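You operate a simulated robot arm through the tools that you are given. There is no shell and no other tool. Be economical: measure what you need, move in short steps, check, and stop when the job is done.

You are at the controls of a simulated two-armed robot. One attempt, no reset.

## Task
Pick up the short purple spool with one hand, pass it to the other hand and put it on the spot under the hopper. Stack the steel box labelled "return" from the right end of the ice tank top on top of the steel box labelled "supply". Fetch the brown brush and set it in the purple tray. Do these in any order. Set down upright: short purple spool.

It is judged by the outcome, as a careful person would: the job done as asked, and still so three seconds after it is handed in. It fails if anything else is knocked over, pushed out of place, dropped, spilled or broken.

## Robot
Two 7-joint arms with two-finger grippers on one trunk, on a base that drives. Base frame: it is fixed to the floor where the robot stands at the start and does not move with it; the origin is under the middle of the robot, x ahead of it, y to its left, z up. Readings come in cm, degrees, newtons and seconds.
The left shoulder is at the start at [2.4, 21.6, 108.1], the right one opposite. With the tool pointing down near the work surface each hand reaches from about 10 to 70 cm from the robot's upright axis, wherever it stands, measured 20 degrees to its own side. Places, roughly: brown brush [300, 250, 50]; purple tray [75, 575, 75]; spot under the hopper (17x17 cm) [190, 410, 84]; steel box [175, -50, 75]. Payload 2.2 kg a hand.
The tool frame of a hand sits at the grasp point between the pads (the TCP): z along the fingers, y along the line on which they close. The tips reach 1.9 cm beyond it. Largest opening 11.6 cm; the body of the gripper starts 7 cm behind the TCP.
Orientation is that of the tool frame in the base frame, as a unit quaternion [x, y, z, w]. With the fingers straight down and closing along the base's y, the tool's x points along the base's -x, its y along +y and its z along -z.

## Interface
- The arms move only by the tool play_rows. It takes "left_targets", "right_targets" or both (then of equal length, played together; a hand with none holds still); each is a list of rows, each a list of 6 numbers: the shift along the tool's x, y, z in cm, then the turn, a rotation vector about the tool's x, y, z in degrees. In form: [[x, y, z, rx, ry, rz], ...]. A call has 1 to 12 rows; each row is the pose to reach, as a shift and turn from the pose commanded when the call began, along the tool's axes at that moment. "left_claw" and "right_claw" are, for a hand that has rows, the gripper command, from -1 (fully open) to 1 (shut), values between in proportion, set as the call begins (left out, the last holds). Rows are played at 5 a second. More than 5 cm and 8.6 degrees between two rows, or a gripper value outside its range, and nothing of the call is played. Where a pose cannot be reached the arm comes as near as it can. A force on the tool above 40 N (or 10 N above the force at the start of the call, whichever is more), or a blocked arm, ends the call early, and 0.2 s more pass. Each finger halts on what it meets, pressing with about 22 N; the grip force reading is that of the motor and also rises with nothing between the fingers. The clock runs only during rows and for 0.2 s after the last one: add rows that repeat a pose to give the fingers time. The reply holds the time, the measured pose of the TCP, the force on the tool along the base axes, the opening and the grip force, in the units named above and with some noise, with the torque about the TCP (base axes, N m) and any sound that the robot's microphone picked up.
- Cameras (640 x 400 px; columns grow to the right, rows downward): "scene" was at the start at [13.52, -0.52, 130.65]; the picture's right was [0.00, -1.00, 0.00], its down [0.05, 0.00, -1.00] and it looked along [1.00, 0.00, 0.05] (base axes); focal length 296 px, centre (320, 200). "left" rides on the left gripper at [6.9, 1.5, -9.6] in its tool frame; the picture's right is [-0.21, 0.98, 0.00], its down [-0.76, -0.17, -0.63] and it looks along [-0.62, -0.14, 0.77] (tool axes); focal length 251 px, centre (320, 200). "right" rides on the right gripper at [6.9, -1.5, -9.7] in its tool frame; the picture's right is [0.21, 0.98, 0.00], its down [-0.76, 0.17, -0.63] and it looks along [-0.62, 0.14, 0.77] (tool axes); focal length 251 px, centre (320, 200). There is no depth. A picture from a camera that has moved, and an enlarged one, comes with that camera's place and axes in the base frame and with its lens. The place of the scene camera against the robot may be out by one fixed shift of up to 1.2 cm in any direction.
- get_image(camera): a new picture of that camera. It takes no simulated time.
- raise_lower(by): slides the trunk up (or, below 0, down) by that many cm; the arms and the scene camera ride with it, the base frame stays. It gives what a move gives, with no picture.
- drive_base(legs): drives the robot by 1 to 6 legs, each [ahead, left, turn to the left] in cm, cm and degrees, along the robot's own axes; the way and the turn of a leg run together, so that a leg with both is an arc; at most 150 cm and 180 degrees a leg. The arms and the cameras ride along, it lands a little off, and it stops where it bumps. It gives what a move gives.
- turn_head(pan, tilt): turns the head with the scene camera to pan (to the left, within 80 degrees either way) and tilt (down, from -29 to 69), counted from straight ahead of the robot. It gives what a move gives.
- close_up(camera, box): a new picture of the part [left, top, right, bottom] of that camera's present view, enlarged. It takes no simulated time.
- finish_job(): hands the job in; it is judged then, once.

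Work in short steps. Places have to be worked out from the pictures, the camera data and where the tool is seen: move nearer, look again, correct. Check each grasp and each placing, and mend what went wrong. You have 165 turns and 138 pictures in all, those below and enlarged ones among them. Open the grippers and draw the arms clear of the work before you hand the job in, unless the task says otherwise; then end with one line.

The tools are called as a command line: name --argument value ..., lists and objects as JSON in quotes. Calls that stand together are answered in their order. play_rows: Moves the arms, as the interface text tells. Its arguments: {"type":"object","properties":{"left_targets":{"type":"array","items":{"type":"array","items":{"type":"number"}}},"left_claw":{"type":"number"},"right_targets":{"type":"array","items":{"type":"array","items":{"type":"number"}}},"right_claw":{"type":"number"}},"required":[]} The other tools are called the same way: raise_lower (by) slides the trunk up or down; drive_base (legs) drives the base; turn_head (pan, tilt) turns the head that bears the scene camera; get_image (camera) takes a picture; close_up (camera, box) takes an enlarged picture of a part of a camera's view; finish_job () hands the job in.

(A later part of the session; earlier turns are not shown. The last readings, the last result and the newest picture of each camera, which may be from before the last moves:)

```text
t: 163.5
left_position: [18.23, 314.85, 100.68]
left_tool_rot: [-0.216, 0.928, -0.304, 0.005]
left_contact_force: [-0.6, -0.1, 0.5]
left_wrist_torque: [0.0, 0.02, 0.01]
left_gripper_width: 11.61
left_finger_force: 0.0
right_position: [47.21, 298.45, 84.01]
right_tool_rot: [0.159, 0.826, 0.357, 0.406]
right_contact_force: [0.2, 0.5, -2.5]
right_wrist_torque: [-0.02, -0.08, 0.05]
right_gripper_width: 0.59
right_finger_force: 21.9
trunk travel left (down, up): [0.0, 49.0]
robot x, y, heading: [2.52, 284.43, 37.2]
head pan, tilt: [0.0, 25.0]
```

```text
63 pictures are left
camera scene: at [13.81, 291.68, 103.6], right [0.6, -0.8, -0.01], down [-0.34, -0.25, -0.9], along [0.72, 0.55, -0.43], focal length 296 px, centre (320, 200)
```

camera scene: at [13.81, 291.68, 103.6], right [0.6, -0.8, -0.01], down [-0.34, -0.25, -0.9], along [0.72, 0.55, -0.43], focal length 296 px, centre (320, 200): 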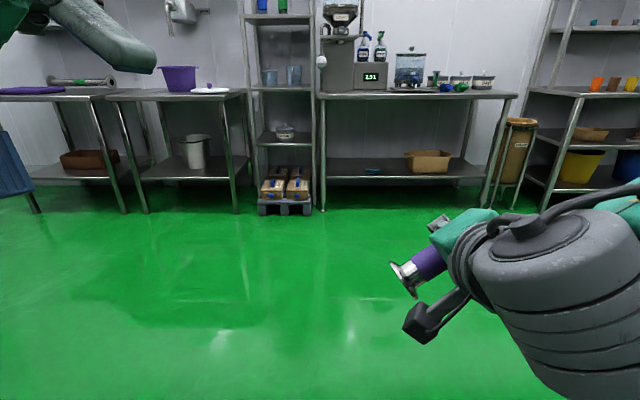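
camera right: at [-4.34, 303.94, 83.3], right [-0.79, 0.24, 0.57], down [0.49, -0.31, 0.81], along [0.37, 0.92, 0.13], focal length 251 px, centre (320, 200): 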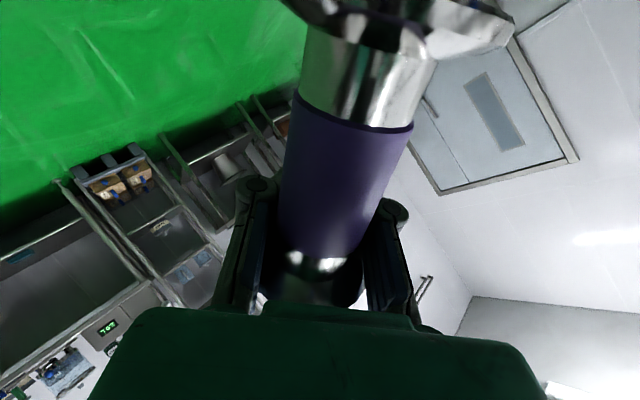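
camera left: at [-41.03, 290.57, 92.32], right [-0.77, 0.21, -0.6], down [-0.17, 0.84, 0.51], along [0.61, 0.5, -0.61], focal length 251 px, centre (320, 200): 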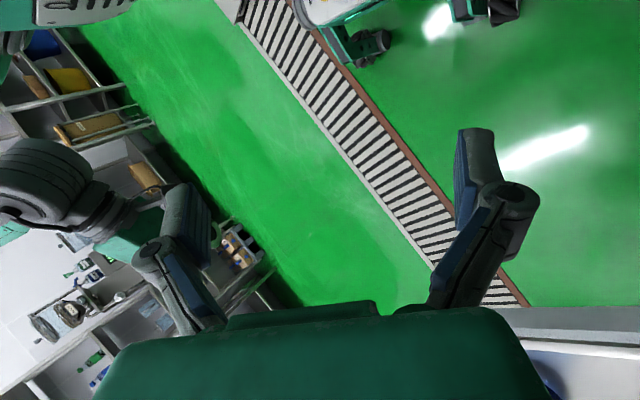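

Calm, facing the bench. I zoom on the hopper dispenser to see the spot.

close_up --camera "scene" --box '[290, 0, 450, 100]'

drive_base --legs '[[70, 0, 0]]'

turn_head --pan -2 --tilt 10

get_image --camera "scene"

```text
4.00 times, centred on (370, 50) of scene
camera zoom: at [13.81, 291.68, 103.6], right [0.6, -0.8, -0.01], down [-0.34, -0.25, -0.9], along [0.72, 0.55, -0.43], focal length 1185 px, centre (120, 800)
```

zoom: 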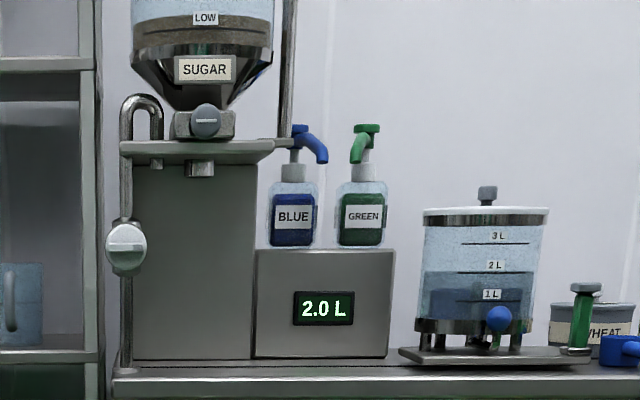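

```text
t: 167.3
left_position: [71.71, 356.95, 100.59]
left_tool_rot: [-0.22, 0.926, -0.307, 0.006]
left_contact_force: [0.2, 0.6, 0.5]
left_wrist_torque: [0.01, -0.01, -0.04]
left_gripper_width: 11.6
left_finger_force: 0.0
right_position: [100.98, 340.7, 84.23]
right_tool_rot: [0.154, 0.827, 0.358, 0.406]
right_contact_force: [0.4, -0.1, -2.2]
right_wrist_torque: [-0.01, -0.06, 0.05]
right_gripper_width: 0.59
right_finger_force: 22.1
trunk travel left (down, up): [0.0, 49.0]
robot x, y, heading: [56.34, 326.14, 37.9]
head pan, tilt: [0.0, 25.0]
```

```text
t: 168.0
left_position: [71.52, 356.9, 100.57]
left_tool_rot: [-0.22, 0.926, -0.306, 0.008]
left_contact_force: [-1.0, 0.4, -0.6]
left_wrist_torque: [-0.01, -0.01, 0.02]
left_gripper_width: 11.6
left_finger_force: 0.1
right_position: [100.88, 340.54, 84.3]
right_tool_rot: [0.152, 0.827, 0.358, 0.407]
right_contact_force: [0.2, -0.4, -2.5]
right_wrist_torque: [0.0, -0.11, -0.01]
right_gripper_width: 0.6
right_finger_force: 21.7
trunk travel left (down, up): [0.0, 49.0]
robot x, y, heading: [56.82, 326.13, 37.7]
head pan, tilt: [-2.0, 10.0]
```

```text
61 pictures are left
camera scene: at [67.75, 333.51, 106.04], right [0.58, -0.81, 0.0], down [-0.14, -0.1, -0.98], along [0.8, 0.57, -0.18], focal length 296 px, centre (320, 200)
```

scene: 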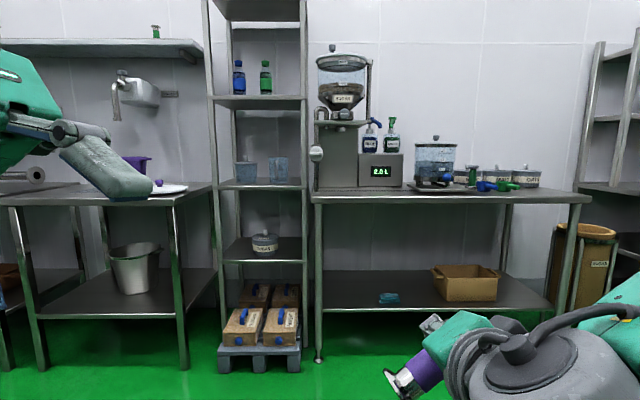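

The hopper (SUGAR) unit stands at the bench's left end. I move nearer for a detailed view of the space beneath it.

drive_base --legs '[[40, 0, 0]]'

turn_head --pan 0 --tilt 15

close_up --camera "scene" --box '[240, 60, 480, 210]'

close_up --camera "right" --box '[160, 0, 480, 320]'

```text
t: 170.6
left_position: [103.62, 381.68, 100.66]
left_tool_rot: [-0.221, 0.926, -0.307, 0.007]
left_contact_force: [0.2, -0.4, 0.1]
left_wrist_torque: [0.01, 0.03, -0.02]
left_gripper_width: 11.61
left_finger_force: 0.1
right_position: [133.04, 365.51, 84.25]
right_tool_rot: [0.15, 0.827, 0.357, 0.407]
right_contact_force: [-0.5, 0.5, -2.2]
right_wrist_torque: [0.02, -0.08, -0.02]
right_gripper_width: 0.59
right_finger_force: 22.5
trunk travel left (down, up): [0.0, 49.0]
robot x, y, heading: [88.78, 350.74, 37.8]
head pan, tilt: [-2.0, 10.0]
```

```text
t: 171.2
left_position: [103.44, 381.47, 100.59]
left_tool_rot: [-0.22, 0.926, -0.306, 0.008]
left_contact_force: [-0.1, -0.7, 0.9]
left_wrist_torque: [0.01, 0.03, -0.05]
left_gripper_width: 11.61
left_finger_force: 0.1
right_position: [132.93, 365.34, 84.28]
right_tool_rot: [0.149, 0.826, 0.358, 0.408]
right_contact_force: [0.6, 0.4, -2.3]
right_wrist_torque: [0.0, -0.07, 0.0]
right_gripper_width: 0.63
right_finger_force: 22.0
trunk travel left (down, up): [0.0, 49.0]
robot x, y, heading: [88.61, 350.78, 37.7]
head pan, tilt: [0.0, 15.0]
```

```text
2.67 times, centred on (360, 135) of scene
camera zoom: at [99.71, 358.57, 105.23], right [0.61, -0.79, 0.0], down [-0.21, -0.16, -0.97], along [0.76, 0.59, -0.26], focal length 790 px, centre (213, 373)
```

zoom: 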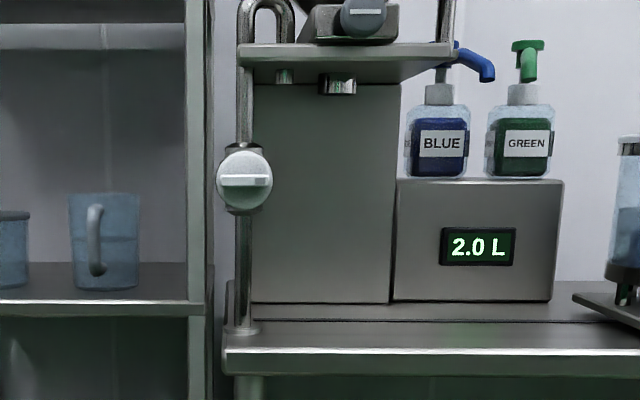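

```text
1.25 times, centred on (320, 160) of right
camera zoom: at [121.1, 363.38, 83.31], right [-0.18, 0.8, 0.58], down [-0.03, -0.59, 0.81], along [0.98, 0.13, 0.13], focal length 314 px, centre (320, 250)
```

zoom: 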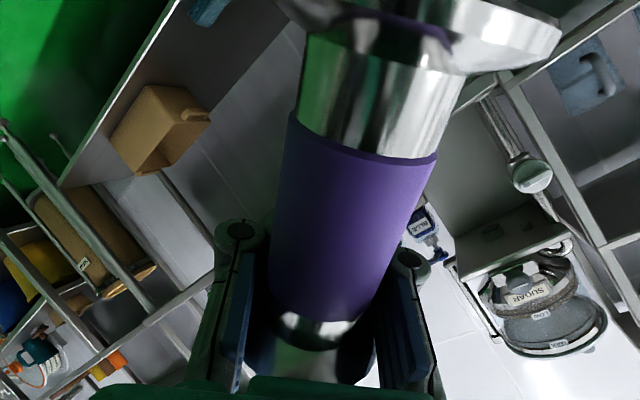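

The spot is an open bay: ~30 cm clearance beneath the shelf with spout, in front of a back panel. Now I inspect how the spool sits in the right gripper.

turn_head --pan -25 --tilt 40

get_image --camera "scene"

close_up --camera "scene" --box '[200, 100, 360, 200]'

```text
t: 172.1
left_position: [103.48, 381.6, 100.64]
left_tool_rot: [-0.22, 0.926, -0.307, 0.008]
left_contact_force: [-0.3, -0.6, 0.3]
left_wrist_torque: [-0.01, -0.05, 0.0]
left_gripper_width: 11.63
left_finger_force: 0.0
right_position: [132.85, 365.38, 84.34]
right_tool_rot: [0.15, 0.826, 0.358, 0.408]
right_contact_force: [1.1, 0.2, -1.6]
right_wrist_torque: [0.0, -0.08, -0.02]
right_gripper_width: 0.63
right_finger_force: 21.6
trunk travel left (down, up): [0.0, 49.0]
robot x, y, heading: [88.68, 351.02, 37.5]
head pan, tilt: [-25.0, 40.0]
```

```text
58 pictures are left
camera scene: at [100.62, 354.73, 101.29], right [0.22, -0.98, 0.0], down [-0.63, -0.14, -0.76], along [0.75, 0.17, -0.64], focal length 296 px, centre (320, 200)
```

scene: 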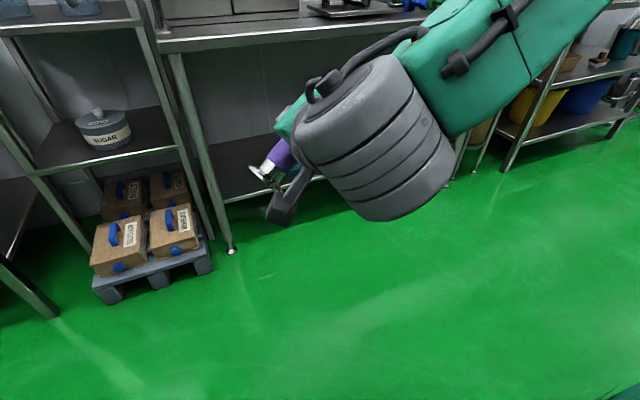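

```text
4.00 times, centred on (280, 150) of scene
camera zoom: at [100.62, 354.73, 101.29], right [0.22, -0.98, 0.0], down [-0.63, -0.14, -0.76], along [0.75, 0.17, -0.64], focal length 1185 px, centre (480, 400)
```

zoom: 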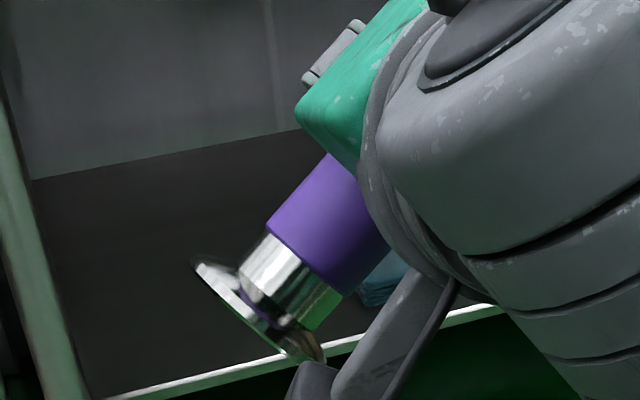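

The left hand is tilted toward the right hand; its camera may see the grip.

get_image --camera "left"

```text
56 pictures are left
camera left: at [95.16, 385.19, 108.53], right [-0.2, 0.79, -0.58], down [0.65, 0.55, 0.52], along [0.73, -0.28, -0.63], focal length 251 px, centre (320, 200)
```

left: 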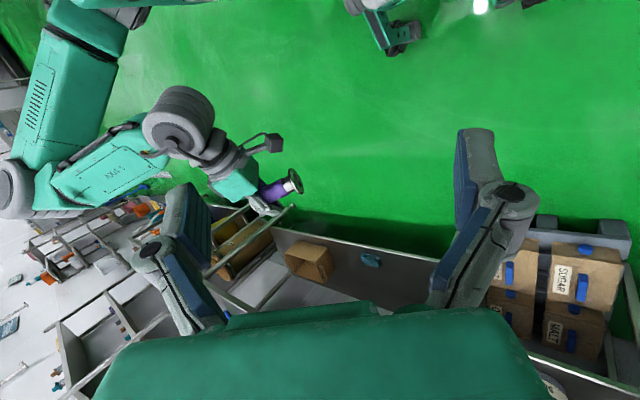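

close_up --camera "left" --box '[232, 158, 312, 208]'

```text
8.00 times, centred on (272, 183) of left
camera zoom: at [95.16, 385.19, 108.53], right [-0.2, 0.79, -0.58], down [0.65, 0.55, 0.52], along [0.73, -0.28, -0.63], focal length 2012 px, centre (704, 336)
```

zoom: 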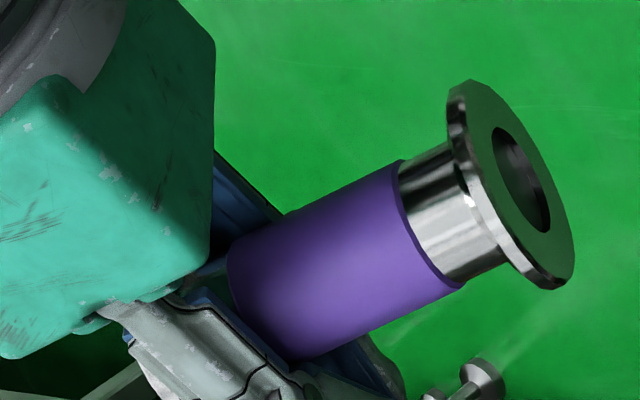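

The spool hangs caged in the right fingers by its top flange, bottom end exposed. Plan: turn the right hand so the spool hangs upright pointing forward-left, and bring the left hand pointing right (camera up) to take the exposed lower body. First I raise the trunk 15 cm and re-orient the left hand at its side.

raise_lower --by 15

play_rows --left_targets '[[-0.8, 0.6, -0.9, 4.6, 2.6, -6.8], [-1.6, 1.2, -1.8, 9.2, 5.2, -13.6], [-2.4, 1.8, -2.7, 13.8, 7.8, -20.4], [-3.2, 2.4, -3.6, 18.3, 10.4, -27.2], [-4, 3, -4.5, 22.9, 13, -34], [-4.8, 3.6, -5.4, 27.5, 15.6, -40.8], [-5.6, 4.2, -6.3, 32.1, 18.1, -47.5], [-6.4, 4.8, -7.2, 36.7, 20.7, -54.3], [-7.2, 5.4, -8.1, 41.3, 23.3, -61.1], [-8, 6, -9, 45.8, 25.9, -67.9], [-8.8, 6.6, -9.9, 50.4, 28.5, -74.7], [-9.6, 7.2, -10.8, 55, 31.1, -81.5]]'

turn_head --pan 10 --tilt 25

get_image --camera "scene"

```text
t: 173.9
left_position: [103.42, 381.54, 115.65]
left_tool_rot: [-0.22, 0.926, -0.306, 0.009]
left_contact_force: [-0.9, 0.0, -0.3]
left_wrist_torque: [-0.02, -0.02, 0.01]
left_gripper_width: 11.62
left_finger_force: 0.1
right_position: [132.83, 365.48, 99.35]
right_tool_rot: [0.149, 0.826, 0.358, 0.408]
right_contact_force: [-1.0, -0.3, -1.6]
right_wrist_torque: [0.02, -0.06, 0.06]
right_gripper_width: 0.59
right_finger_force: 21.8
trunk travel left (down, up): [-15.0, 34.0]
robot x, y, heading: [88.77, 350.69, 37.5]
head pan, tilt: [-25.0, 40.0]
```

```text
t: 176.5
left_position: [107.64, 396.8, 119.04]
left_tool_rot: [0.634, -0.312, 0.635, 0.311]
left_contact_force: [-1.0, 0.2, 0.4]
left_wrist_torque: [0.01, 0.01, -0.01]
left_gripper_width: 11.6
left_finger_force: 0.0
right_position: [132.73, 365.39, 99.34]
right_tool_rot: [0.149, 0.826, 0.359, 0.408]
right_contact_force: [-0.1, 0.4, -1.7]
right_wrist_torque: [0.0, -0.07, 0.0]
right_gripper_width: 0.59
right_finger_force: 22.1
trunk travel left (down, up): [-15.0, 34.0]
robot x, y, heading: [88.59, 351.05, 37.4]
head pan, tilt: [-25.0, 40.0]
```

```text
t: 177.5
left_position: [107.62, 396.61, 119.13]
left_tool_rot: [0.634, -0.313, 0.635, 0.311]
left_contact_force: [0.2, 0.3, 0.4]
left_wrist_torque: [0.01, 0.01, 0.0]
left_gripper_width: 11.62
left_finger_force: 0.0
right_position: [132.81, 365.37, 99.35]
right_tool_rot: [0.15, 0.827, 0.357, 0.408]
right_contact_force: [0.9, 0.3, -2.1]
right_wrist_torque: [0.03, -0.07, -0.02]
right_gripper_width: 0.63
right_finger_force: 22.4
trunk travel left (down, up): [-15.0, 34.0]
robot x, y, heading: [88.64, 350.89, 37.6]
head pan, tilt: [10.0, 25.0]
```

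```text
54 pictures are left
camera scene: at [98.53, 359.81, 118.6], right [0.74, -0.67, 0.0], down [-0.29, -0.32, -0.9], along [0.61, 0.67, -0.43], focal length 296 px, centre (320, 200)
```

scene: 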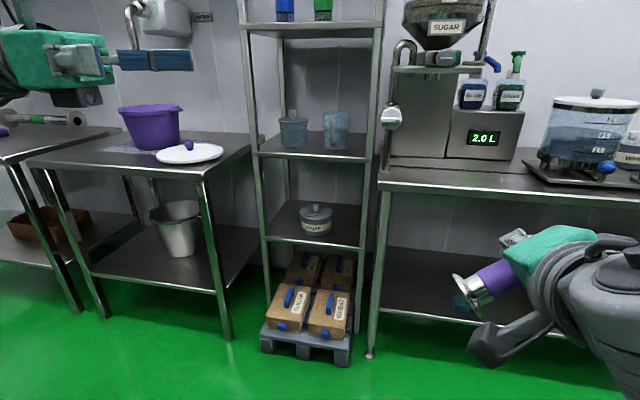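

Left hand is now pointing to the robot's right, as wanted. Now I turn the right hand so that the spool hangs upright in front of the chest.

play_rows --right_targets '[[1.3, 1.5, 0.8, -5.2, 1.1, -6.3], [2.6, 3, 1.6, -10.5, 2.2, -12.7], [3.9, 4.5, 2.4, -15.7, 3.3, -19], [5.2, 6, 3.2, -21, 4.4, -25.4], [6.5, 7.5, 4.1, -26.2, 5.4, -31.7], [7.9, 9.1, 4.9, -31.4, 6.5, -38], [9.2, 10.6, 5.7, -36.7, 7.6, -44.4], [10.5, 12.1, 6.5, -41.9, 8.7, -50.7], [11.8, 13.6, 7.4, -47.2, 9.8, -57], [13.2, 15.2, 8.2, -52.4, 10.9, -63.4], [13.2, 15.2, 8.2, -52.4, 10.9, -63.4]]'

turn_head --pan 0 --tilt 30

get_image --camera "scene"

get_image --camera "left"

```text
t: 179.9
left_position: [107.62, 396.59, 119.22]
left_tool_rot: [0.634, -0.314, 0.634, 0.312]
left_contact_force: [0.3, 0.2, -0.2]
left_wrist_torque: [0.01, 0.0, 0.01]
left_gripper_width: 11.63
left_finger_force: 0.1
right_position: [130.46, 386.95, 99.47]
right_tool_rot: [-0.507, 0.58, 0.421, 0.478]
right_contact_force: [-1.2, 0.3, -2.8]
right_wrist_torque: [0.12, 0.01, 0.02]
right_gripper_width: 0.61
right_finger_force: 22.0
right hand out of reach, approached as far as the arm can: row 7
trunk travel left (down, up): [-15.0, 34.0]
robot x, y, heading: [88.64, 350.89, 37.7]
head pan, tilt: [10.0, 25.0]
```

```text
t: 180.6
left_position: [107.54, 396.88, 119.17]
left_tool_rot: [0.634, -0.314, 0.635, 0.311]
left_contact_force: [0.9, 0.4, -0.3]
left_wrist_torque: [0.02, 0.02, 0.02]
left_gripper_width: 11.59
left_finger_force: 0.1
right_position: [130.32, 387.03, 99.34]
right_tool_rot: [-0.508, 0.58, 0.421, 0.478]
right_contact_force: [0.4, 0.6, -1.4]
right_wrist_torque: [0.12, 0.0, 0.0]
right_gripper_width: 0.62
right_finger_force: 21.7
trunk travel left (down, up): [-15.0, 34.0]
robot x, y, heading: [88.48, 350.95, 37.7]
head pan, tilt: [0.0, 30.0]
```

```text
53 pictures are left
camera scene: at [99.51, 358.62, 117.8], right [0.61, -0.79, 0.0], down [-0.4, -0.31, -0.86], along [0.68, 0.53, -0.5], focal length 296 px, centre (320, 200)
```

scene: 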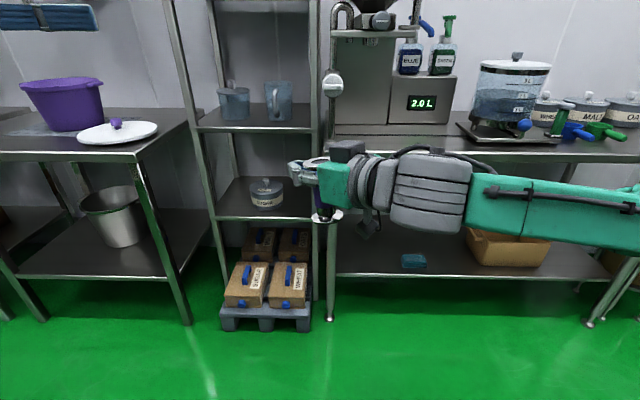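

```text
52 pictures are left
camera left: at [100.46, 403.46, 126.05], right [-0.77, -0.6, -0.22], down [-0.25, 0.6, -0.76], along [0.58, -0.53, -0.62], focal length 251 px, centre (320, 200)
```

left: 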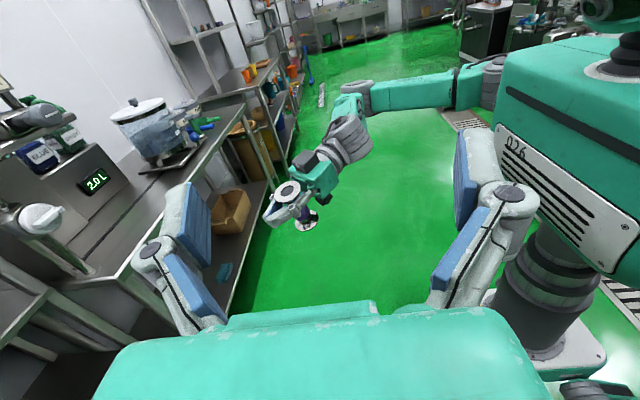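

The spool now hangs in the right hand. Zoom on it from the left camera and the scene.

close_up --camera "left" --box '[248, 165, 344, 225]'

close_up --camera "scene" --box '[272, 130, 384, 200]'

```text
6.67 times, centred on (296, 195) of left
camera zoom: at [100.46, 403.46, 126.05], right [-0.77, -0.6, -0.22], down [-0.25, 0.6, -0.76], along [0.58, -0.53, -0.62], focal length 1676 px, centre (480, 233)
```

zoom: 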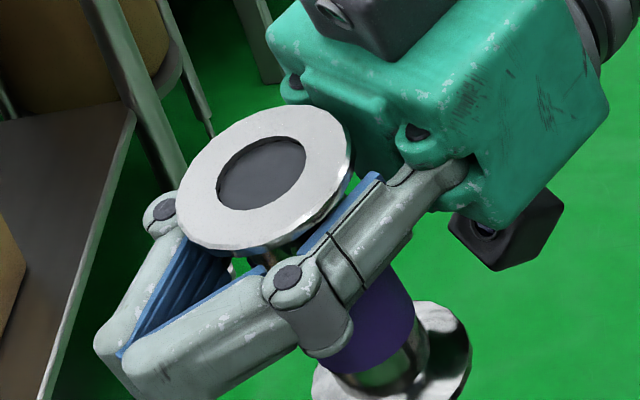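

```text
5.71 times, centred on (328, 165) of scene
camera zoom: at [99.51, 358.62, 117.8], right [0.61, -0.79, 0.0], down [-0.4, -0.31, -0.86], along [0.68, 0.53, -0.5], focal length 1693 px, centre (274, 400)
```

zoom: 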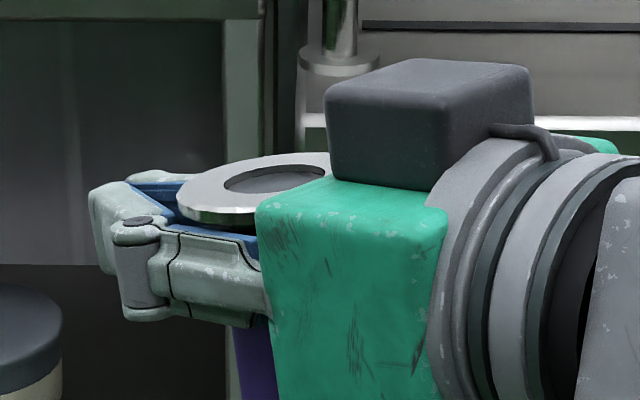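

The picture is clear: the top flange rests on the closed right fingers, body hanging free below. Axis ≈ (129.7,382.5). I level the right hand (pitch −10.8°) and bring the left hand to a standoff 13 cm away, slightly pitched and yawed, half open.

play_rows --left_targets '[[-3.04, -1.87, 1.86, -2.8, -1.4, 0.2], [-6.1, -3.74, 3.7, -5.7, -2.8, 0.5], [-9.1, -5.6, 5.6, -8.5, -4.2, 0.7], [-12.2, -7.5, 7.4, -11.4, -5.7, 1], [-15.2, -9.4, 9.3, -14.2, -7.1, 1.2], [-18.3, -11.2, 11.1, -17, -8.5, 1.5], [-21.3, -13.1, 13, -19.9, -9.9, 1.7], [-21.3, -13.1, 13, -19.9, -9.9, 1.7]]' --left_claw 0.2 --right_targets '[[0, 0, 0, 0, -3.6, 0], [0, 0, 0, 0, -7.2, 0], [0, 0, 0, 0, -10.8, 0], [0, 0, 0, 0, -10.8, 0], [0, 0, 0, 0, -10.8, 0], [0, 0, 0, 0, -10.8, 0], [0, 0, 0, 0, -10.8, 0], [0, 0, 0, 0, -10.8, 0]]'

get_image --camera "left"

close_up --camera "scene" --box '[220, 110, 412, 230]'

```text
t: 182.4
left_position: [126.01, 394.23, 98.02]
left_tool_rot: [0.619, -0.454, 0.518, 0.377]
left_contact_force: [-0.6, 0.6, 0.5]
left_wrist_torque: [0.0, -0.03, 0.02]
left_gripper_width: 4.65
left_finger_force: 0.1
right_position: [130.27, 386.86, 99.47]
right_tool_rot: [-0.466, 0.532, 0.467, 0.531]
right_contact_force: [0.7, -0.8, -1.4]
right_wrist_torque: [0.07, -0.03, 0.0]
right_gripper_width: 0.61
right_finger_force: 22.0
trunk travel left (down, up): [-15.0, 34.0]
robot x, y, heading: [88.67, 351.03, 37.4]
head pan, tilt: [0.0, 30.0]
```

```text
49 pictures are left
camera left: at [121.99, 401.63, 106.5], right [-0.94, -0.26, -0.21], down [-0.07, 0.77, -0.63], along [0.33, -0.58, -0.74], focal length 251 px, centre (320, 200)
```

left: 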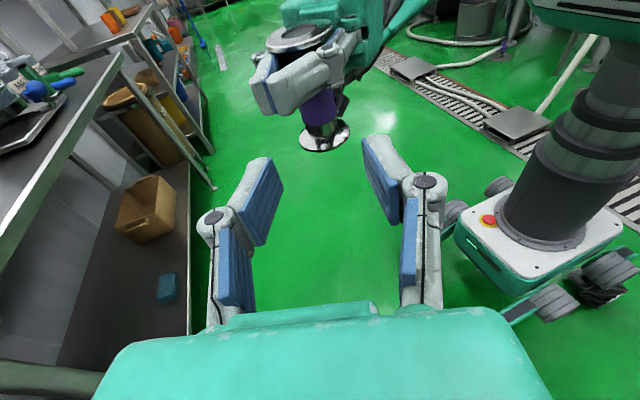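

```text
3.33 times, centred on (316, 170) of scene
camera zoom: at [99.64, 358.53, 117.8], right [0.61, -0.79, 0.0], down [-0.4, -0.31, -0.86], along [0.68, 0.53, -0.5], focal length 987 px, centre (333, 300)
```

zoom: 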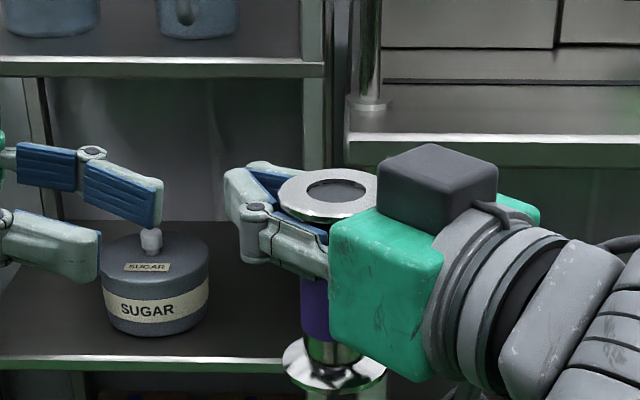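

Alignment is good: spool dead ahead of the left fingers, 12.8 cm away. I advance 12.2 cm.

play_rows --left_targets '[[-0.1, -0.2, 3, 0, 0, 0], [-0.1, -0.2, 6, 0, 0, 0], [-0.1, -0.2, 9, 0, 0, 0], [-0.1, -0.2, 11, 0, 0, 0], [-0.1, -0.2, 12.2, 0, 0, 0], [-0.1, -0.2, 12.2, 0, 0, 0]]'

get_image --camera "left"

close_up --camera "scene" --box '[220, 110, 412, 230]'

```text
t: 183.8
left_position: [129.68, 383.14, 95.69]
left_tool_rot: [0.619, -0.453, 0.519, 0.378]
left_contact_force: [-0.3, -0.2, 0.4]
left_wrist_torque: [0.03, 0.0, 0.03]
left_gripper_width: 4.64
left_finger_force: 0.1
right_position: [130.41, 386.71, 99.32]
right_tool_rot: [-0.465, 0.533, 0.468, 0.53]
right_contact_force: [1.0, 0.2, -2.2]
right_wrist_torque: [0.04, 0.02, 0.0]
right_gripper_width: 0.61
right_finger_force: 22.0
trunk travel left (down, up): [-15.0, 34.0]
robot x, y, heading: [88.99, 350.81, 37.6]
head pan, tilt: [0.0, 30.0]
```

```text
47 pictures are left
camera left: at [125.74, 390.45, 104.19], right [-0.94, -0.26, -0.21], down [-0.07, 0.77, -0.63], along [0.33, -0.58, -0.74], focal length 251 px, centre (320, 200)
```

left: 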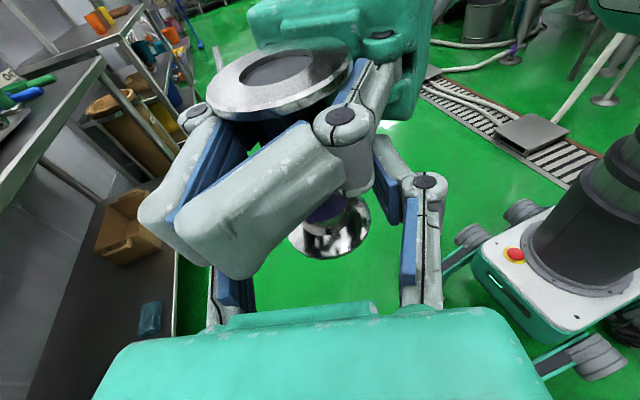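

```text
3.33 times, centred on (316, 170) of scene
camera zoom: at [99.73, 358.53, 117.78], right [0.61, -0.79, 0.0], down [-0.4, -0.31, -0.86], along [0.68, 0.53, -0.5], focal length 987 px, centre (333, 300)
```

zoom: 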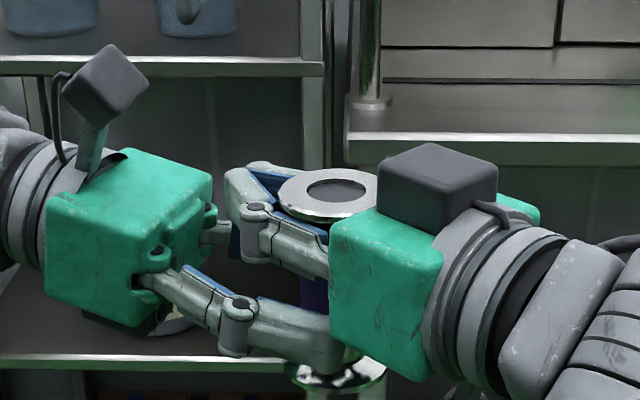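

The left fingers straddle the lower body beneath the right fingers, no contact. I close the left hand.

play_rows --left_targets '[[0, 0, 0, 0, 0, 0], [0, 0, 0, 0, 0, 0], [0, 0, 0, 0, 0, 0], [0, 0, 0, 0, 0, 0]]' --left_claw 1

close_up --camera "scene" --box '[260, 130, 388, 210]'

```text
t: 184.8
left_position: [129.62, 383.07, 95.59]
left_tool_rot: [0.618, -0.454, 0.517, 0.379]
left_contact_force: [-0.3, 0.2, -0.3]
left_wrist_torque: [0.01, -0.01, -0.02]
left_gripper_width: 2.51
left_finger_force: 21.9
right_position: [130.5, 386.85, 99.48]
right_tool_rot: [-0.465, 0.533, 0.468, 0.53]
right_contact_force: [0.0, -1.6, 0.5]
right_wrist_torque: [-0.01, 0.0, 0.01]
right_gripper_width: 0.0
right_finger_force: 21.6
trunk travel left (down, up): [-15.0, 34.0]
robot x, y, heading: [88.9, 350.82, 37.9]
head pan, tilt: [0.0, 30.0]
```

```text
5.00 times, centred on (324, 170) of scene
camera zoom: at [99.72, 358.54, 117.78], right [0.61, -0.79, 0.0], down [-0.4, -0.31, -0.86], along [0.68, 0.53, -0.5], focal length 1481 px, centre (300, 350)
```

zoom: 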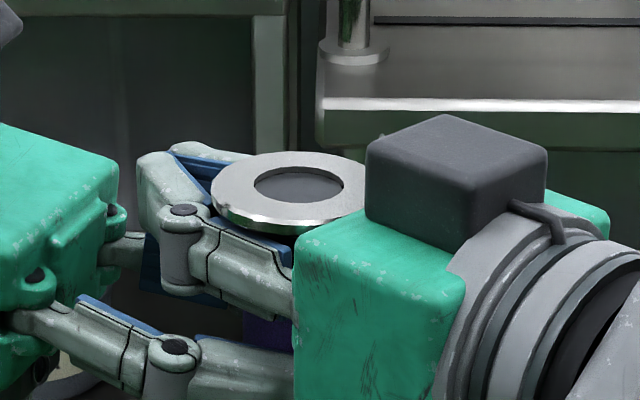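

Width 2.51 suggests it grips the slimmer neck. I reopen slightly, shift up 0.6 and in 0.5 cm, and re-close on the purple sleeve.

play_rows --left_targets '[[0, 0, 0, 0, 0, 0], [0.3, 0, 0.3, 0, 0, 0], [0.6, 0, 0.5, 0, 0, 0], [0.6, 0, 0.5, 0, 0, 0]]' --left_claw 0.3

play_rows --left_targets '[[0, 0, 0, 0, 0, 0], [0, 0, 0, 0, 0, 0], [0, 0, 0, 0, 0, 0], [0, 0, 0, 0, 0, 0]]' --left_claw 1

```text
t: 185.8
left_position: [129.89, 382.48, 96.2]
left_tool_rot: [0.619, -0.453, 0.518, 0.378]
left_contact_force: [-1.3, 3.9, -4.9]
left_wrist_torque: [0.07, -0.13, -0.13]
left_gripper_width: 4.06
left_finger_force: 0.2
right_position: [130.37, 386.94, 99.48]
right_tool_rot: [-0.465, 0.532, 0.468, 0.531]
right_contact_force: [0.3, -3.2, 2.7]
right_wrist_torque: [-0.35, 0.11, 0.2]
right_gripper_width: 0.61
right_finger_force: 21.8
trunk travel left (down, up): [-15.0, 34.0]
robot x, y, heading: [88.79, 351.06, 37.5]
head pan, tilt: [0.0, 30.0]
```

```text
t: 186.8
left_position: [129.94, 382.41, 96.18]
left_tool_rot: [0.619, -0.454, 0.518, 0.379]
left_contact_force: [-2.1, -3.1, -2.1]
left_wrist_torque: [-0.26, 0.0, 0.02]
left_gripper_width: 2.15
left_finger_force: 22.4
right_position: [130.26, 386.78, 99.43]
right_tool_rot: [-0.465, 0.533, 0.468, 0.53]
right_contact_force: [1.3, 2.3, 2.5]
right_wrist_torque: [0.17, -0.05, 0.03]
right_gripper_width: 0.61
right_finger_force: 21.8
trunk travel left (down, up): [-15.0, 34.0]
robot x, y, heading: [88.81, 350.52, 37.5]
head pan, tilt: [0.0, 30.0]
```

Narrower means the spool sits palm-side of the pads. I reopen, back off 1.4 cm and re-close.

play_rows --left_targets '[[0, 0, 0, 0, 0, 0], [-0.1, 0, -0.7, 0, 0, 0], [-0.2, 0, -1.4, 0, 0, 0], [-0.2, 0, -1.4, 0, 0, 0]]' --left_claw 0.3

play_rows --left_targets '[[0, 0, 0, 0, 0, 0], [0, 0, 0, 0, 0, 0], [0, 0, 0, 0, 0, 0], [0, 0, 0, 0, 0, 0]]' --left_claw 1

get_image --camera "right"

```text
t: 187.8
left_position: [129.46, 383.94, 96.32]
left_tool_rot: [0.618, -0.454, 0.518, 0.379]
left_contact_force: [-0.3, 0.0, 0.0]
left_wrist_torque: [0.04, 0.02, 0.0]
left_gripper_width: 4.06
left_finger_force: 0.0
right_position: [130.44, 386.96, 99.41]
right_tool_rot: [-0.464, 0.534, 0.467, 0.531]
right_contact_force: [-0.2, 0.2, -1.8]
right_wrist_torque: [0.09, 0.01, 0.0]
right_gripper_width: 0.59
right_finger_force: 21.9
trunk travel left (down, up): [-15.0, 34.0]
robot x, y, heading: [88.84, 350.89, 37.4]
head pan, tilt: [0.0, 30.0]
```

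```text
t: 188.8
left_position: [129.6, 383.78, 96.38]
left_tool_rot: [0.619, -0.453, 0.518, 0.378]
left_contact_force: [-0.5, 1.2, 2.7]
left_wrist_torque: [-0.02, 0.02, 0.0]
left_gripper_width: 2.91
left_finger_force: 21.9
right_position: [130.39, 386.93, 99.41]
right_tool_rot: [-0.465, 0.533, 0.467, 0.53]
right_contact_force: [-0.4, -2.3, -5.2]
right_wrist_torque: [0.16, -0.06, 0.02]
right_gripper_width: 0.61
right_finger_force: 21.7
trunk travel left (down, up): [-15.0, 34.0]
robot x, y, heading: [88.46, 351.03, 37.8]
head pan, tilt: [0.0, 30.0]
```

```text
44 pictures are left
camera right: at [130.63, 376.98, 92.49], right [-0.97, 0.13, -0.21], down [-0.24, -0.61, 0.76], along [-0.03, 0.79, 0.62], focal length 251 px, centre (320, 200)
```

right: 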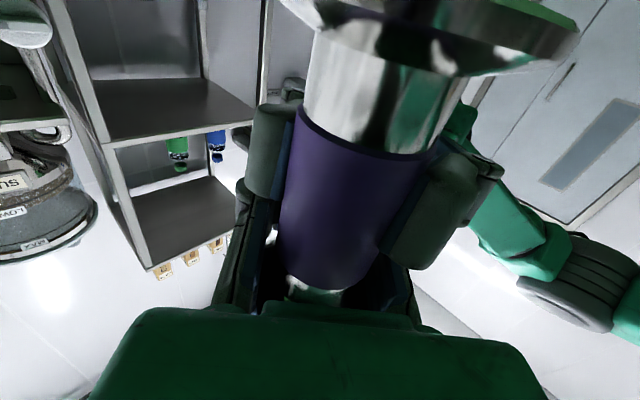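

Width 2.91 on the purple sleeve: a good grip. I open the right hand wide and withdraw it straight back.

play_rows --right_targets '[[0, 0, 0, 0, 0, 0], [0, 0, 0, 0, 0, 0], [0, 0, 0, 0, 0, 0]]' --right_claw -0.6

play_rows --right_targets '[[0, 0, -3, 0, 0, 0], [0, 0, -6, 0, 0, 0], [0, 0, -10, 0, 0, 0], [0, 0, -14, 0, 0, 0], [0, 0, -14, 0, 0, 0]]'

get_image --camera "scene"

get_image --camera "left"

```text
t: 189.6
left_position: [129.47, 383.84, 96.27]
left_tool_rot: [0.62, -0.454, 0.517, 0.378]
left_contact_force: [-0.6, -0.4, -0.6]
left_wrist_torque: [-0.01, -0.02, 0.04]
left_gripper_width: 2.81
left_finger_force: 22.5
right_position: [130.4, 386.87, 99.43]
right_tool_rot: [-0.465, 0.533, 0.468, 0.53]
right_contact_force: [-1.2, 0.7, -0.1]
right_wrist_torque: [0.02, 0.01, -0.04]
right_gripper_width: 9.27
right_finger_force: 0.1
trunk travel left (down, up): [-15.0, 34.0]
robot x, y, heading: [88.88, 350.74, 37.5]
head pan, tilt: [0.0, 30.0]
```

```text
t: 190.8
left_position: [129.53, 383.77, 96.25]
left_tool_rot: [0.619, -0.453, 0.518, 0.378]
left_contact_force: [0.0, 0.5, -0.1]
left_wrist_torque: [0.03, 0.0, 0.05]
left_gripper_width: 2.81
left_finger_force: 21.6
right_position: [128.63, 372.92, 99.33]
right_tool_rot: [-0.465, 0.533, 0.469, 0.529]
right_contact_force: [-0.7, 0.0, 0.2]
right_wrist_torque: [-0.01, -0.02, -0.01]
right_gripper_width: 9.31
right_finger_force: 0.1
trunk travel left (down, up): [-15.0, 34.0]
robot x, y, heading: [88.49, 350.44, 37.7]
head pan, tilt: [0.0, 30.0]
```

```text
43 pictures are left
camera scene: at [99.8, 358.43, 117.78], right [0.61, -0.79, 0.0], down [-0.4, -0.31, -0.86], along [0.68, 0.53, -0.5], focal length 296 px, centre (320, 200)
```

scene: 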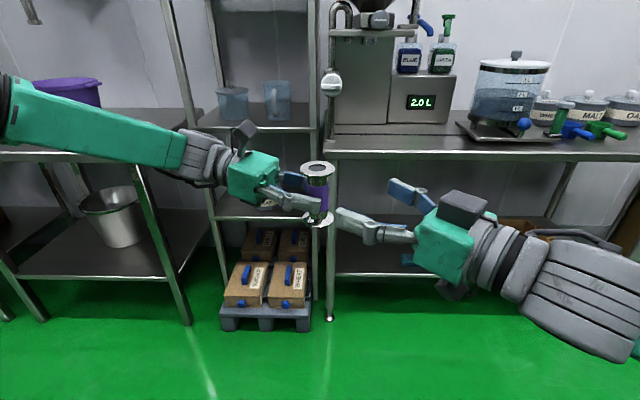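

```text
42 pictures are left
camera left: at [125.6, 391.22, 104.74], right [-0.94, -0.26, -0.21], down [-0.07, 0.77, -0.63], along [0.33, -0.58, -0.74], focal length 251 px, centre (320, 200)
```

left: 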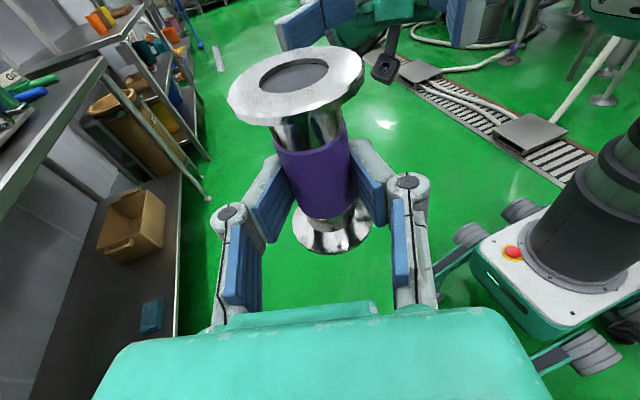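

Handover complete: the left hand holds the spool upright. Next I move the right hand aside, then yaw the left hand about the vertical toward the bench, keeping the spool upright.

play_rows --right_targets '[[0, -3, -3, 0, 0, 0], [0, -6, -6, 0, 0, 0], [0, -9, -9, 0, 0, 0], [0, -11, -11, 0, 0, 0]]'

play_rows --left_targets '[[-0.2, -0.1, -0.9, 7.9, 0, -1.4], [-0.3, -0.2, -1.8, 15.7, 0, -2.9], [-0.5, -0.3, -2.7, 23.6, 0, -4.3], [-0.7, -0.4, -3.6, 31.5, 0, -5.7], [-0.8, -0.5, -4.5, 39.4, 0, -7.2], [-1, -0.7, -5.5, 47.2, 0, -8.6], [-1.2, -0.8, -6.4, 55.1, 0, -10], [-1.3, -0.9, -7.3, 63, 0, -11.5], [-1.5, -1, -8.2, 70.9, 0, -12.9], [-1.7, -1.1, -9.1, 78.7, 0, -14.3], [-1.8, -1.2, -10, 86.6, 0, -15.8], [-2, -1.3, -10.9, 94.5, 0, -17.2]]'

get_image --camera "scene"

```text
t: 191.8
left_position: [129.51, 383.92, 96.33]
left_tool_rot: [0.619, -0.454, 0.518, 0.378]
left_contact_force: [-0.6, 0.1, 0.5]
left_wrist_torque: [0.01, 0.01, -0.01]
left_gripper_width: 2.81
left_finger_force: 21.8
right_position: [138.03, 360.43, 99.14]
right_tool_rot: [-0.466, 0.532, 0.467, 0.531]
right_contact_force: [0.0, 1.0, 0.2]
right_wrist_torque: [-0.04, 0.0, -0.03]
right_gripper_width: 9.24
right_finger_force: 0.1
trunk travel left (down, up): [-15.0, 34.0]
robot x, y, heading: [88.8, 350.02, 37.8]
head pan, tilt: [0.0, 30.0]
```

```text
t: 194.4
left_position: [127.5, 394.74, 96.29]
left_tool_rot: [0.751, 0.159, 0.628, -0.132]
left_contact_force: [1.0, 0.8, -2.2]
left_wrist_torque: [0.0, 0.0, 0.02]
left_gripper_width: 2.85
left_finger_force: 21.8
right_position: [138.26, 360.48, 99.17]
right_tool_rot: [-0.465, 0.533, 0.468, 0.531]
right_contact_force: [0.5, -0.3, 0.7]
right_wrist_torque: [-0.04, -0.03, 0.01]
right_gripper_width: 9.27
right_finger_force: 0.0
trunk travel left (down, up): [-15.0, 34.0]
robot x, y, heading: [88.49, 350.83, 37.7]
head pan, tilt: [0.0, 30.0]
```

```text
41 pictures are left
camera scene: at [99.75, 358.26, 117.8], right [0.61, -0.79, 0.0], down [-0.4, -0.31, -0.86], along [0.68, 0.53, -0.5], focal length 296 px, centre (320, 200)
```

scene: 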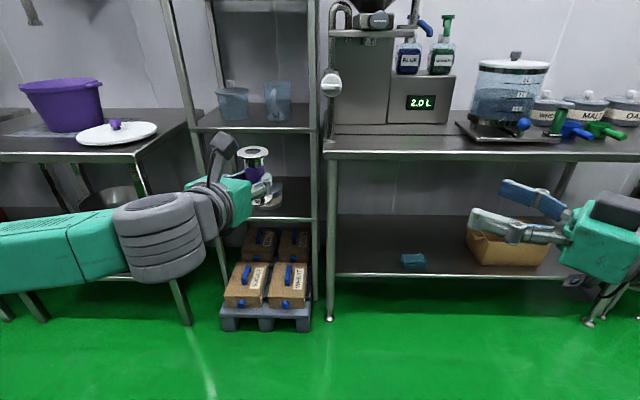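

It turned nicely with the spool upright. I yaw another 16°, raise the right hand a bit, then drive toward the bench (45 ahead, 26 right).

play_rows --left_targets '[[0, 0, 0, 7.9, 0, -1.4], [0, 0, 0, 15.7, 0, -2.9], [0, 0, 0, 15.7, 0, -2.9]]' --right_targets '[[-4, 0, 0, 0, 0, 0], [-8, 0, 0, 0, 0, 0], [-10, 0, 0, 0, 0, 0]]'

drive_base --legs '[[0, -26, 0], [42, 0, 0]]'

turn_head --pan 10 --tilt 25

get_image --camera "scene"

get_image --camera "left"

```text
t: 195.2
left_position: [127.51, 394.64, 96.24]
left_tool_rot: [0.722, 0.262, 0.603, -0.217]
left_contact_force: [0.0, -0.3, -1.9]
left_wrist_torque: [-0.03, 0.0, 0.01]
left_gripper_width: 2.86
left_finger_force: 21.7
right_position: [137.98, 360.65, 109.25]
right_tool_rot: [-0.464, 0.534, 0.468, 0.53]
right_contact_force: [-0.1, 0.4, -0.2]
right_wrist_torque: [-0.01, 0.01, 0.01]
right_gripper_width: 9.29
right_finger_force: 0.0
trunk travel left (down, up): [-15.0, 34.0]
robot x, y, heading: [88.8, 350.88, 37.5]
head pan, tilt: [0.0, 30.0]
```

```text
t: 199.2
left_position: [176.95, 399.52, 96.24]
left_tool_rot: [0.724, 0.257, 0.604, -0.213]
left_contact_force: [0.0, 0.6, -2.1]
left_wrist_torque: [-0.02, -0.01, 0.0]
left_gripper_width: 2.89
left_finger_force: 22.0
right_position: [187.17, 365.17, 109.2]
right_tool_rot: [-0.462, 0.536, 0.464, 0.533]
right_contact_force: [0.5, -0.5, -1.0]
right_wrist_torque: [0.0, 0.02, 0.04]
right_gripper_width: 9.25
right_finger_force: 0.1
trunk travel left (down, up): [-15.0, 34.0]
robot x, y, heading: [136.99, 355.91, 37.3]
head pan, tilt: [0.0, 30.0]
```

```text
t: 199.9
left_position: [176.69, 399.34, 96.38]
left_tool_rot: [0.723, 0.256, 0.605, -0.212]
left_contact_force: [0.5, -0.3, -1.4]
left_wrist_torque: [-0.04, 0.0, 0.05]
left_gripper_width: 2.83
left_finger_force: 22.0
right_position: [186.95, 365.0, 109.33]
right_tool_rot: [-0.462, 0.535, 0.464, 0.534]
right_contact_force: [0.5, -0.6, -1.3]
right_wrist_torque: [-0.03, -0.01, 0.03]
right_gripper_width: 9.28
right_finger_force: 0.1
trunk travel left (down, up): [-15.0, 34.0]
robot x, y, heading: [137.74, 355.85, 37.2]
head pan, tilt: [10.0, 25.0]
```

```text
40 pictures are left
camera scene: at [148.3, 363.75, 118.6], right [0.73, -0.68, -0.01], down [-0.3, -0.3, -0.91], along [0.62, 0.66, -0.42], focal length 296 px, centre (320, 200)
```

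scene: 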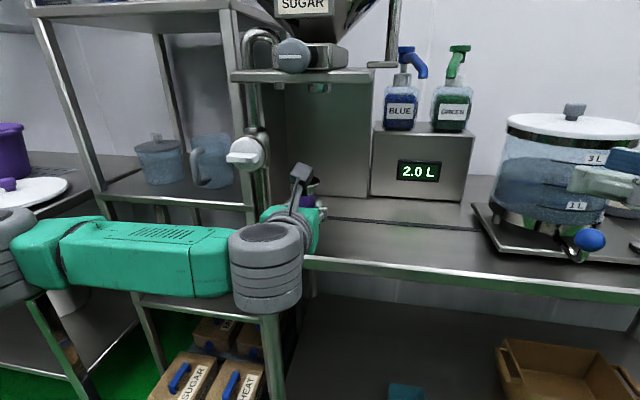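

```text
39 pictures are left
camera left: at [171.14, 392.85, 104.87], right [0.59, -0.78, -0.21], down [-0.69, -0.35, -0.63], along [0.42, 0.51, -0.75], focal length 251 px, centre (320, 200)
```

left: 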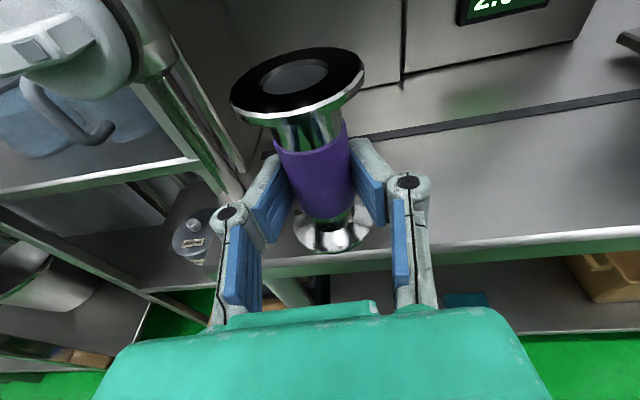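

Spot centre is computed at ≈(189.5,409.2); the spool axis at (176.8,399.4). To clear the valve on the left I lower 3 cm first, then advance 16 cm horizontally.

play_rows --left_targets '[[-1.5, 0.2, 0.3, 0, 0, 0], [-2.95, 0.4, 0.5, 0, 0, 0], [-2.4, 0.4, 3.5, 0, 0, 0], [-1.9, 0.4, 6.5, 0, 0, 0], [-1.3, 0.4, 9.5, 0, 0, 0], [-0.8, 0.4, 12.4, 0, 0, 0], [-0.1, 0.4, 16.2, 0, 0, 0], [-0.1, 0.4, 16.2, 0, 0, 0]]'

get_image --camera "left"

close_up --camera "scene" --box '[220, 60, 412, 180]'

```text
t: 201.7
left_position: [188.8, 409.75, 93.25]
left_tool_rot: [0.722, 0.259, 0.606, -0.21]
left_contact_force: [-0.9, 0.6, -1.9]
left_wrist_torque: [-0.04, 0.04, -0.01]
left_gripper_width: 2.83
left_finger_force: 22.4
right_position: [186.24, 365.68, 109.49]
right_tool_rot: [-0.464, 0.534, 0.462, 0.534]
right_contact_force: [-1.0, 0.0, 0.4]
right_wrist_torque: [-0.01, 0.01, -0.05]
right_gripper_width: 9.28
right_finger_force: 0.1
trunk travel left (down, up): [-15.0, 34.0]
robot x, y, heading: [137.6, 355.93, 37.0]
head pan, tilt: [10.0, 25.0]
```

```text
38 pictures are left
camera left: at [183.24, 403.44, 101.79], right [0.59, -0.78, -0.2], down [-0.69, -0.35, -0.63], along [0.43, 0.51, -0.75], focal length 251 px, centre (320, 200)
```

left: 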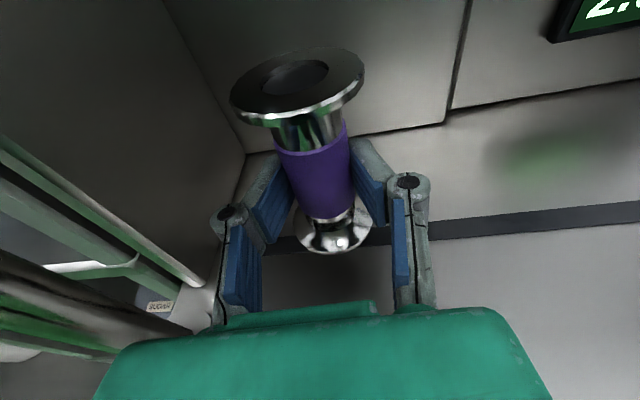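

```text
3.33 times, centred on (316, 120) of scene
camera zoom: at [147.61, 364.73, 118.6], right [0.73, -0.68, 0.0], down [-0.29, -0.31, -0.9], along [0.62, 0.66, -0.43], focal length 987 px, centre (333, 467)
```

zoom: 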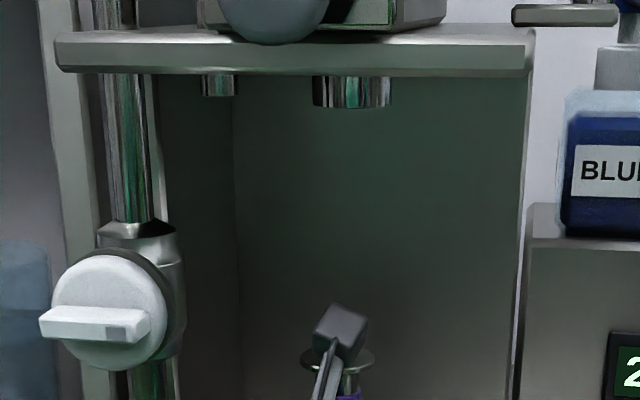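

The spool is under the spout; I nudge 1.2 cm forward and lower gently in 0.5 cm steps to touch.

play_rows --left_targets '[[0.2, 0, 1.2, 0, 0, 0], [-0.3, 0, 1.3, 0, 0, 0], [-0.8, 0, 1.4, 0, 0, 0], [-1.3, 0, 1.45, 0, 0, 0], [-1.3, 0, 1.45, 0, 0, 0]]'

get_image --camera "left"

```text
t: 202.9
left_position: [189.84, 410.08, 91.71]
left_tool_rot: [0.722, 0.259, 0.605, -0.212]
left_contact_force: [-0.8, 0.0, -2.5]
left_wrist_torque: [-0.03, -0.01, -0.01]
left_gripper_width: 2.83
left_finger_force: 22.0
right_position: [186.5, 365.45, 109.35]
right_tool_rot: [-0.463, 0.535, 0.463, 0.535]
right_contact_force: [0.4, 0.2, 0.0]
right_wrist_torque: [-0.02, 0.0, 0.03]
right_gripper_width: 9.29
right_finger_force: 0.1
trunk travel left (down, up): [-15.0, 34.0]
robot x, y, heading: [137.26, 356.16, 37.0]
head pan, tilt: [10.0, 25.0]
```

```text
36 pictures are left
camera left: at [184.34, 403.74, 100.32], right [0.59, -0.78, -0.2], down [-0.69, -0.35, -0.63], along [0.43, 0.51, -0.75], focal length 251 px, centre (320, 200)
```

left: 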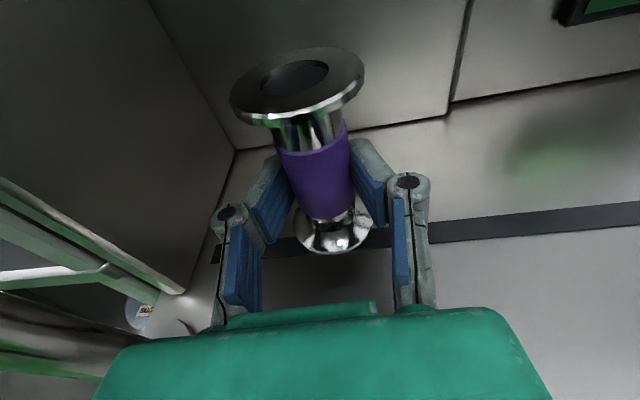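

No contact yet; continue down slowly, stopping on force.

play_rows --left_targets '[[-0.4, 0, 0.07, 0, 0, 0], [-0.8, 0, 0.14, 0, 0, 0], [-1.2, 0, 0.2, 0, 0, 0], [-1.6, 0, 0.28, 0, 0, 0], [-2.0, 0, 0.35, 0, 0, 0]]'

play_rows --left_targets '[[-0.3, 0, 0.05, 0, 0, 0], [-0.6, 0, 0.1, 0, 0, 0], [-0.9, 0, 0.15, 0, 0, 0], [-1.2, 0, 0.2, 0, 0, 0]]'

```text
t: 204.1
left_position: [189.81, 410.19, 89.74]
left_tool_rot: [0.722, 0.26, 0.606, -0.212]
left_contact_force: [-0.8, -0.2, -1.9]
left_wrist_torque: [0.0, 0.0, -0.04]
left_gripper_width: 2.85
left_finger_force: 22.4
right_position: [186.48, 365.47, 109.41]
right_tool_rot: [-0.464, 0.534, 0.463, 0.534]
right_contact_force: [0.3, -0.1, -0.5]
right_wrist_torque: [0.0, -0.01, -0.01]
right_gripper_width: 9.31
right_finger_force: 0.1
trunk travel left (down, up): [-15.0, 34.0]
robot x, y, heading: [137.37, 355.79, 36.8]
head pan, tilt: [10.0, 25.0]
```

```text
t: 205.1
left_position: [189.88, 410.24, 89.01]
left_tool_rot: [0.719, 0.259, 0.609, -0.212]
left_contact_force: [4.1, 5.5, 17.1]
left_wrist_torque: [0.23, -0.22, 0.03]
left_gripper_width: 2.82
left_finger_force: 21.6
right_position: [186.43, 365.44, 109.57]
right_tool_rot: [-0.462, 0.535, 0.462, 0.535]
right_contact_force: [0.0, 0.7, 0.6]
right_wrist_torque: [0.05, -0.02, 0.03]
right_gripper_width: 9.29
right_finger_force: 0.1
trunk travel left (down, up): [-15.0, 34.0]
robot x, y, heading: [137.58, 355.72, 37.0]
head pan, tilt: [10.0, 25.0]
```

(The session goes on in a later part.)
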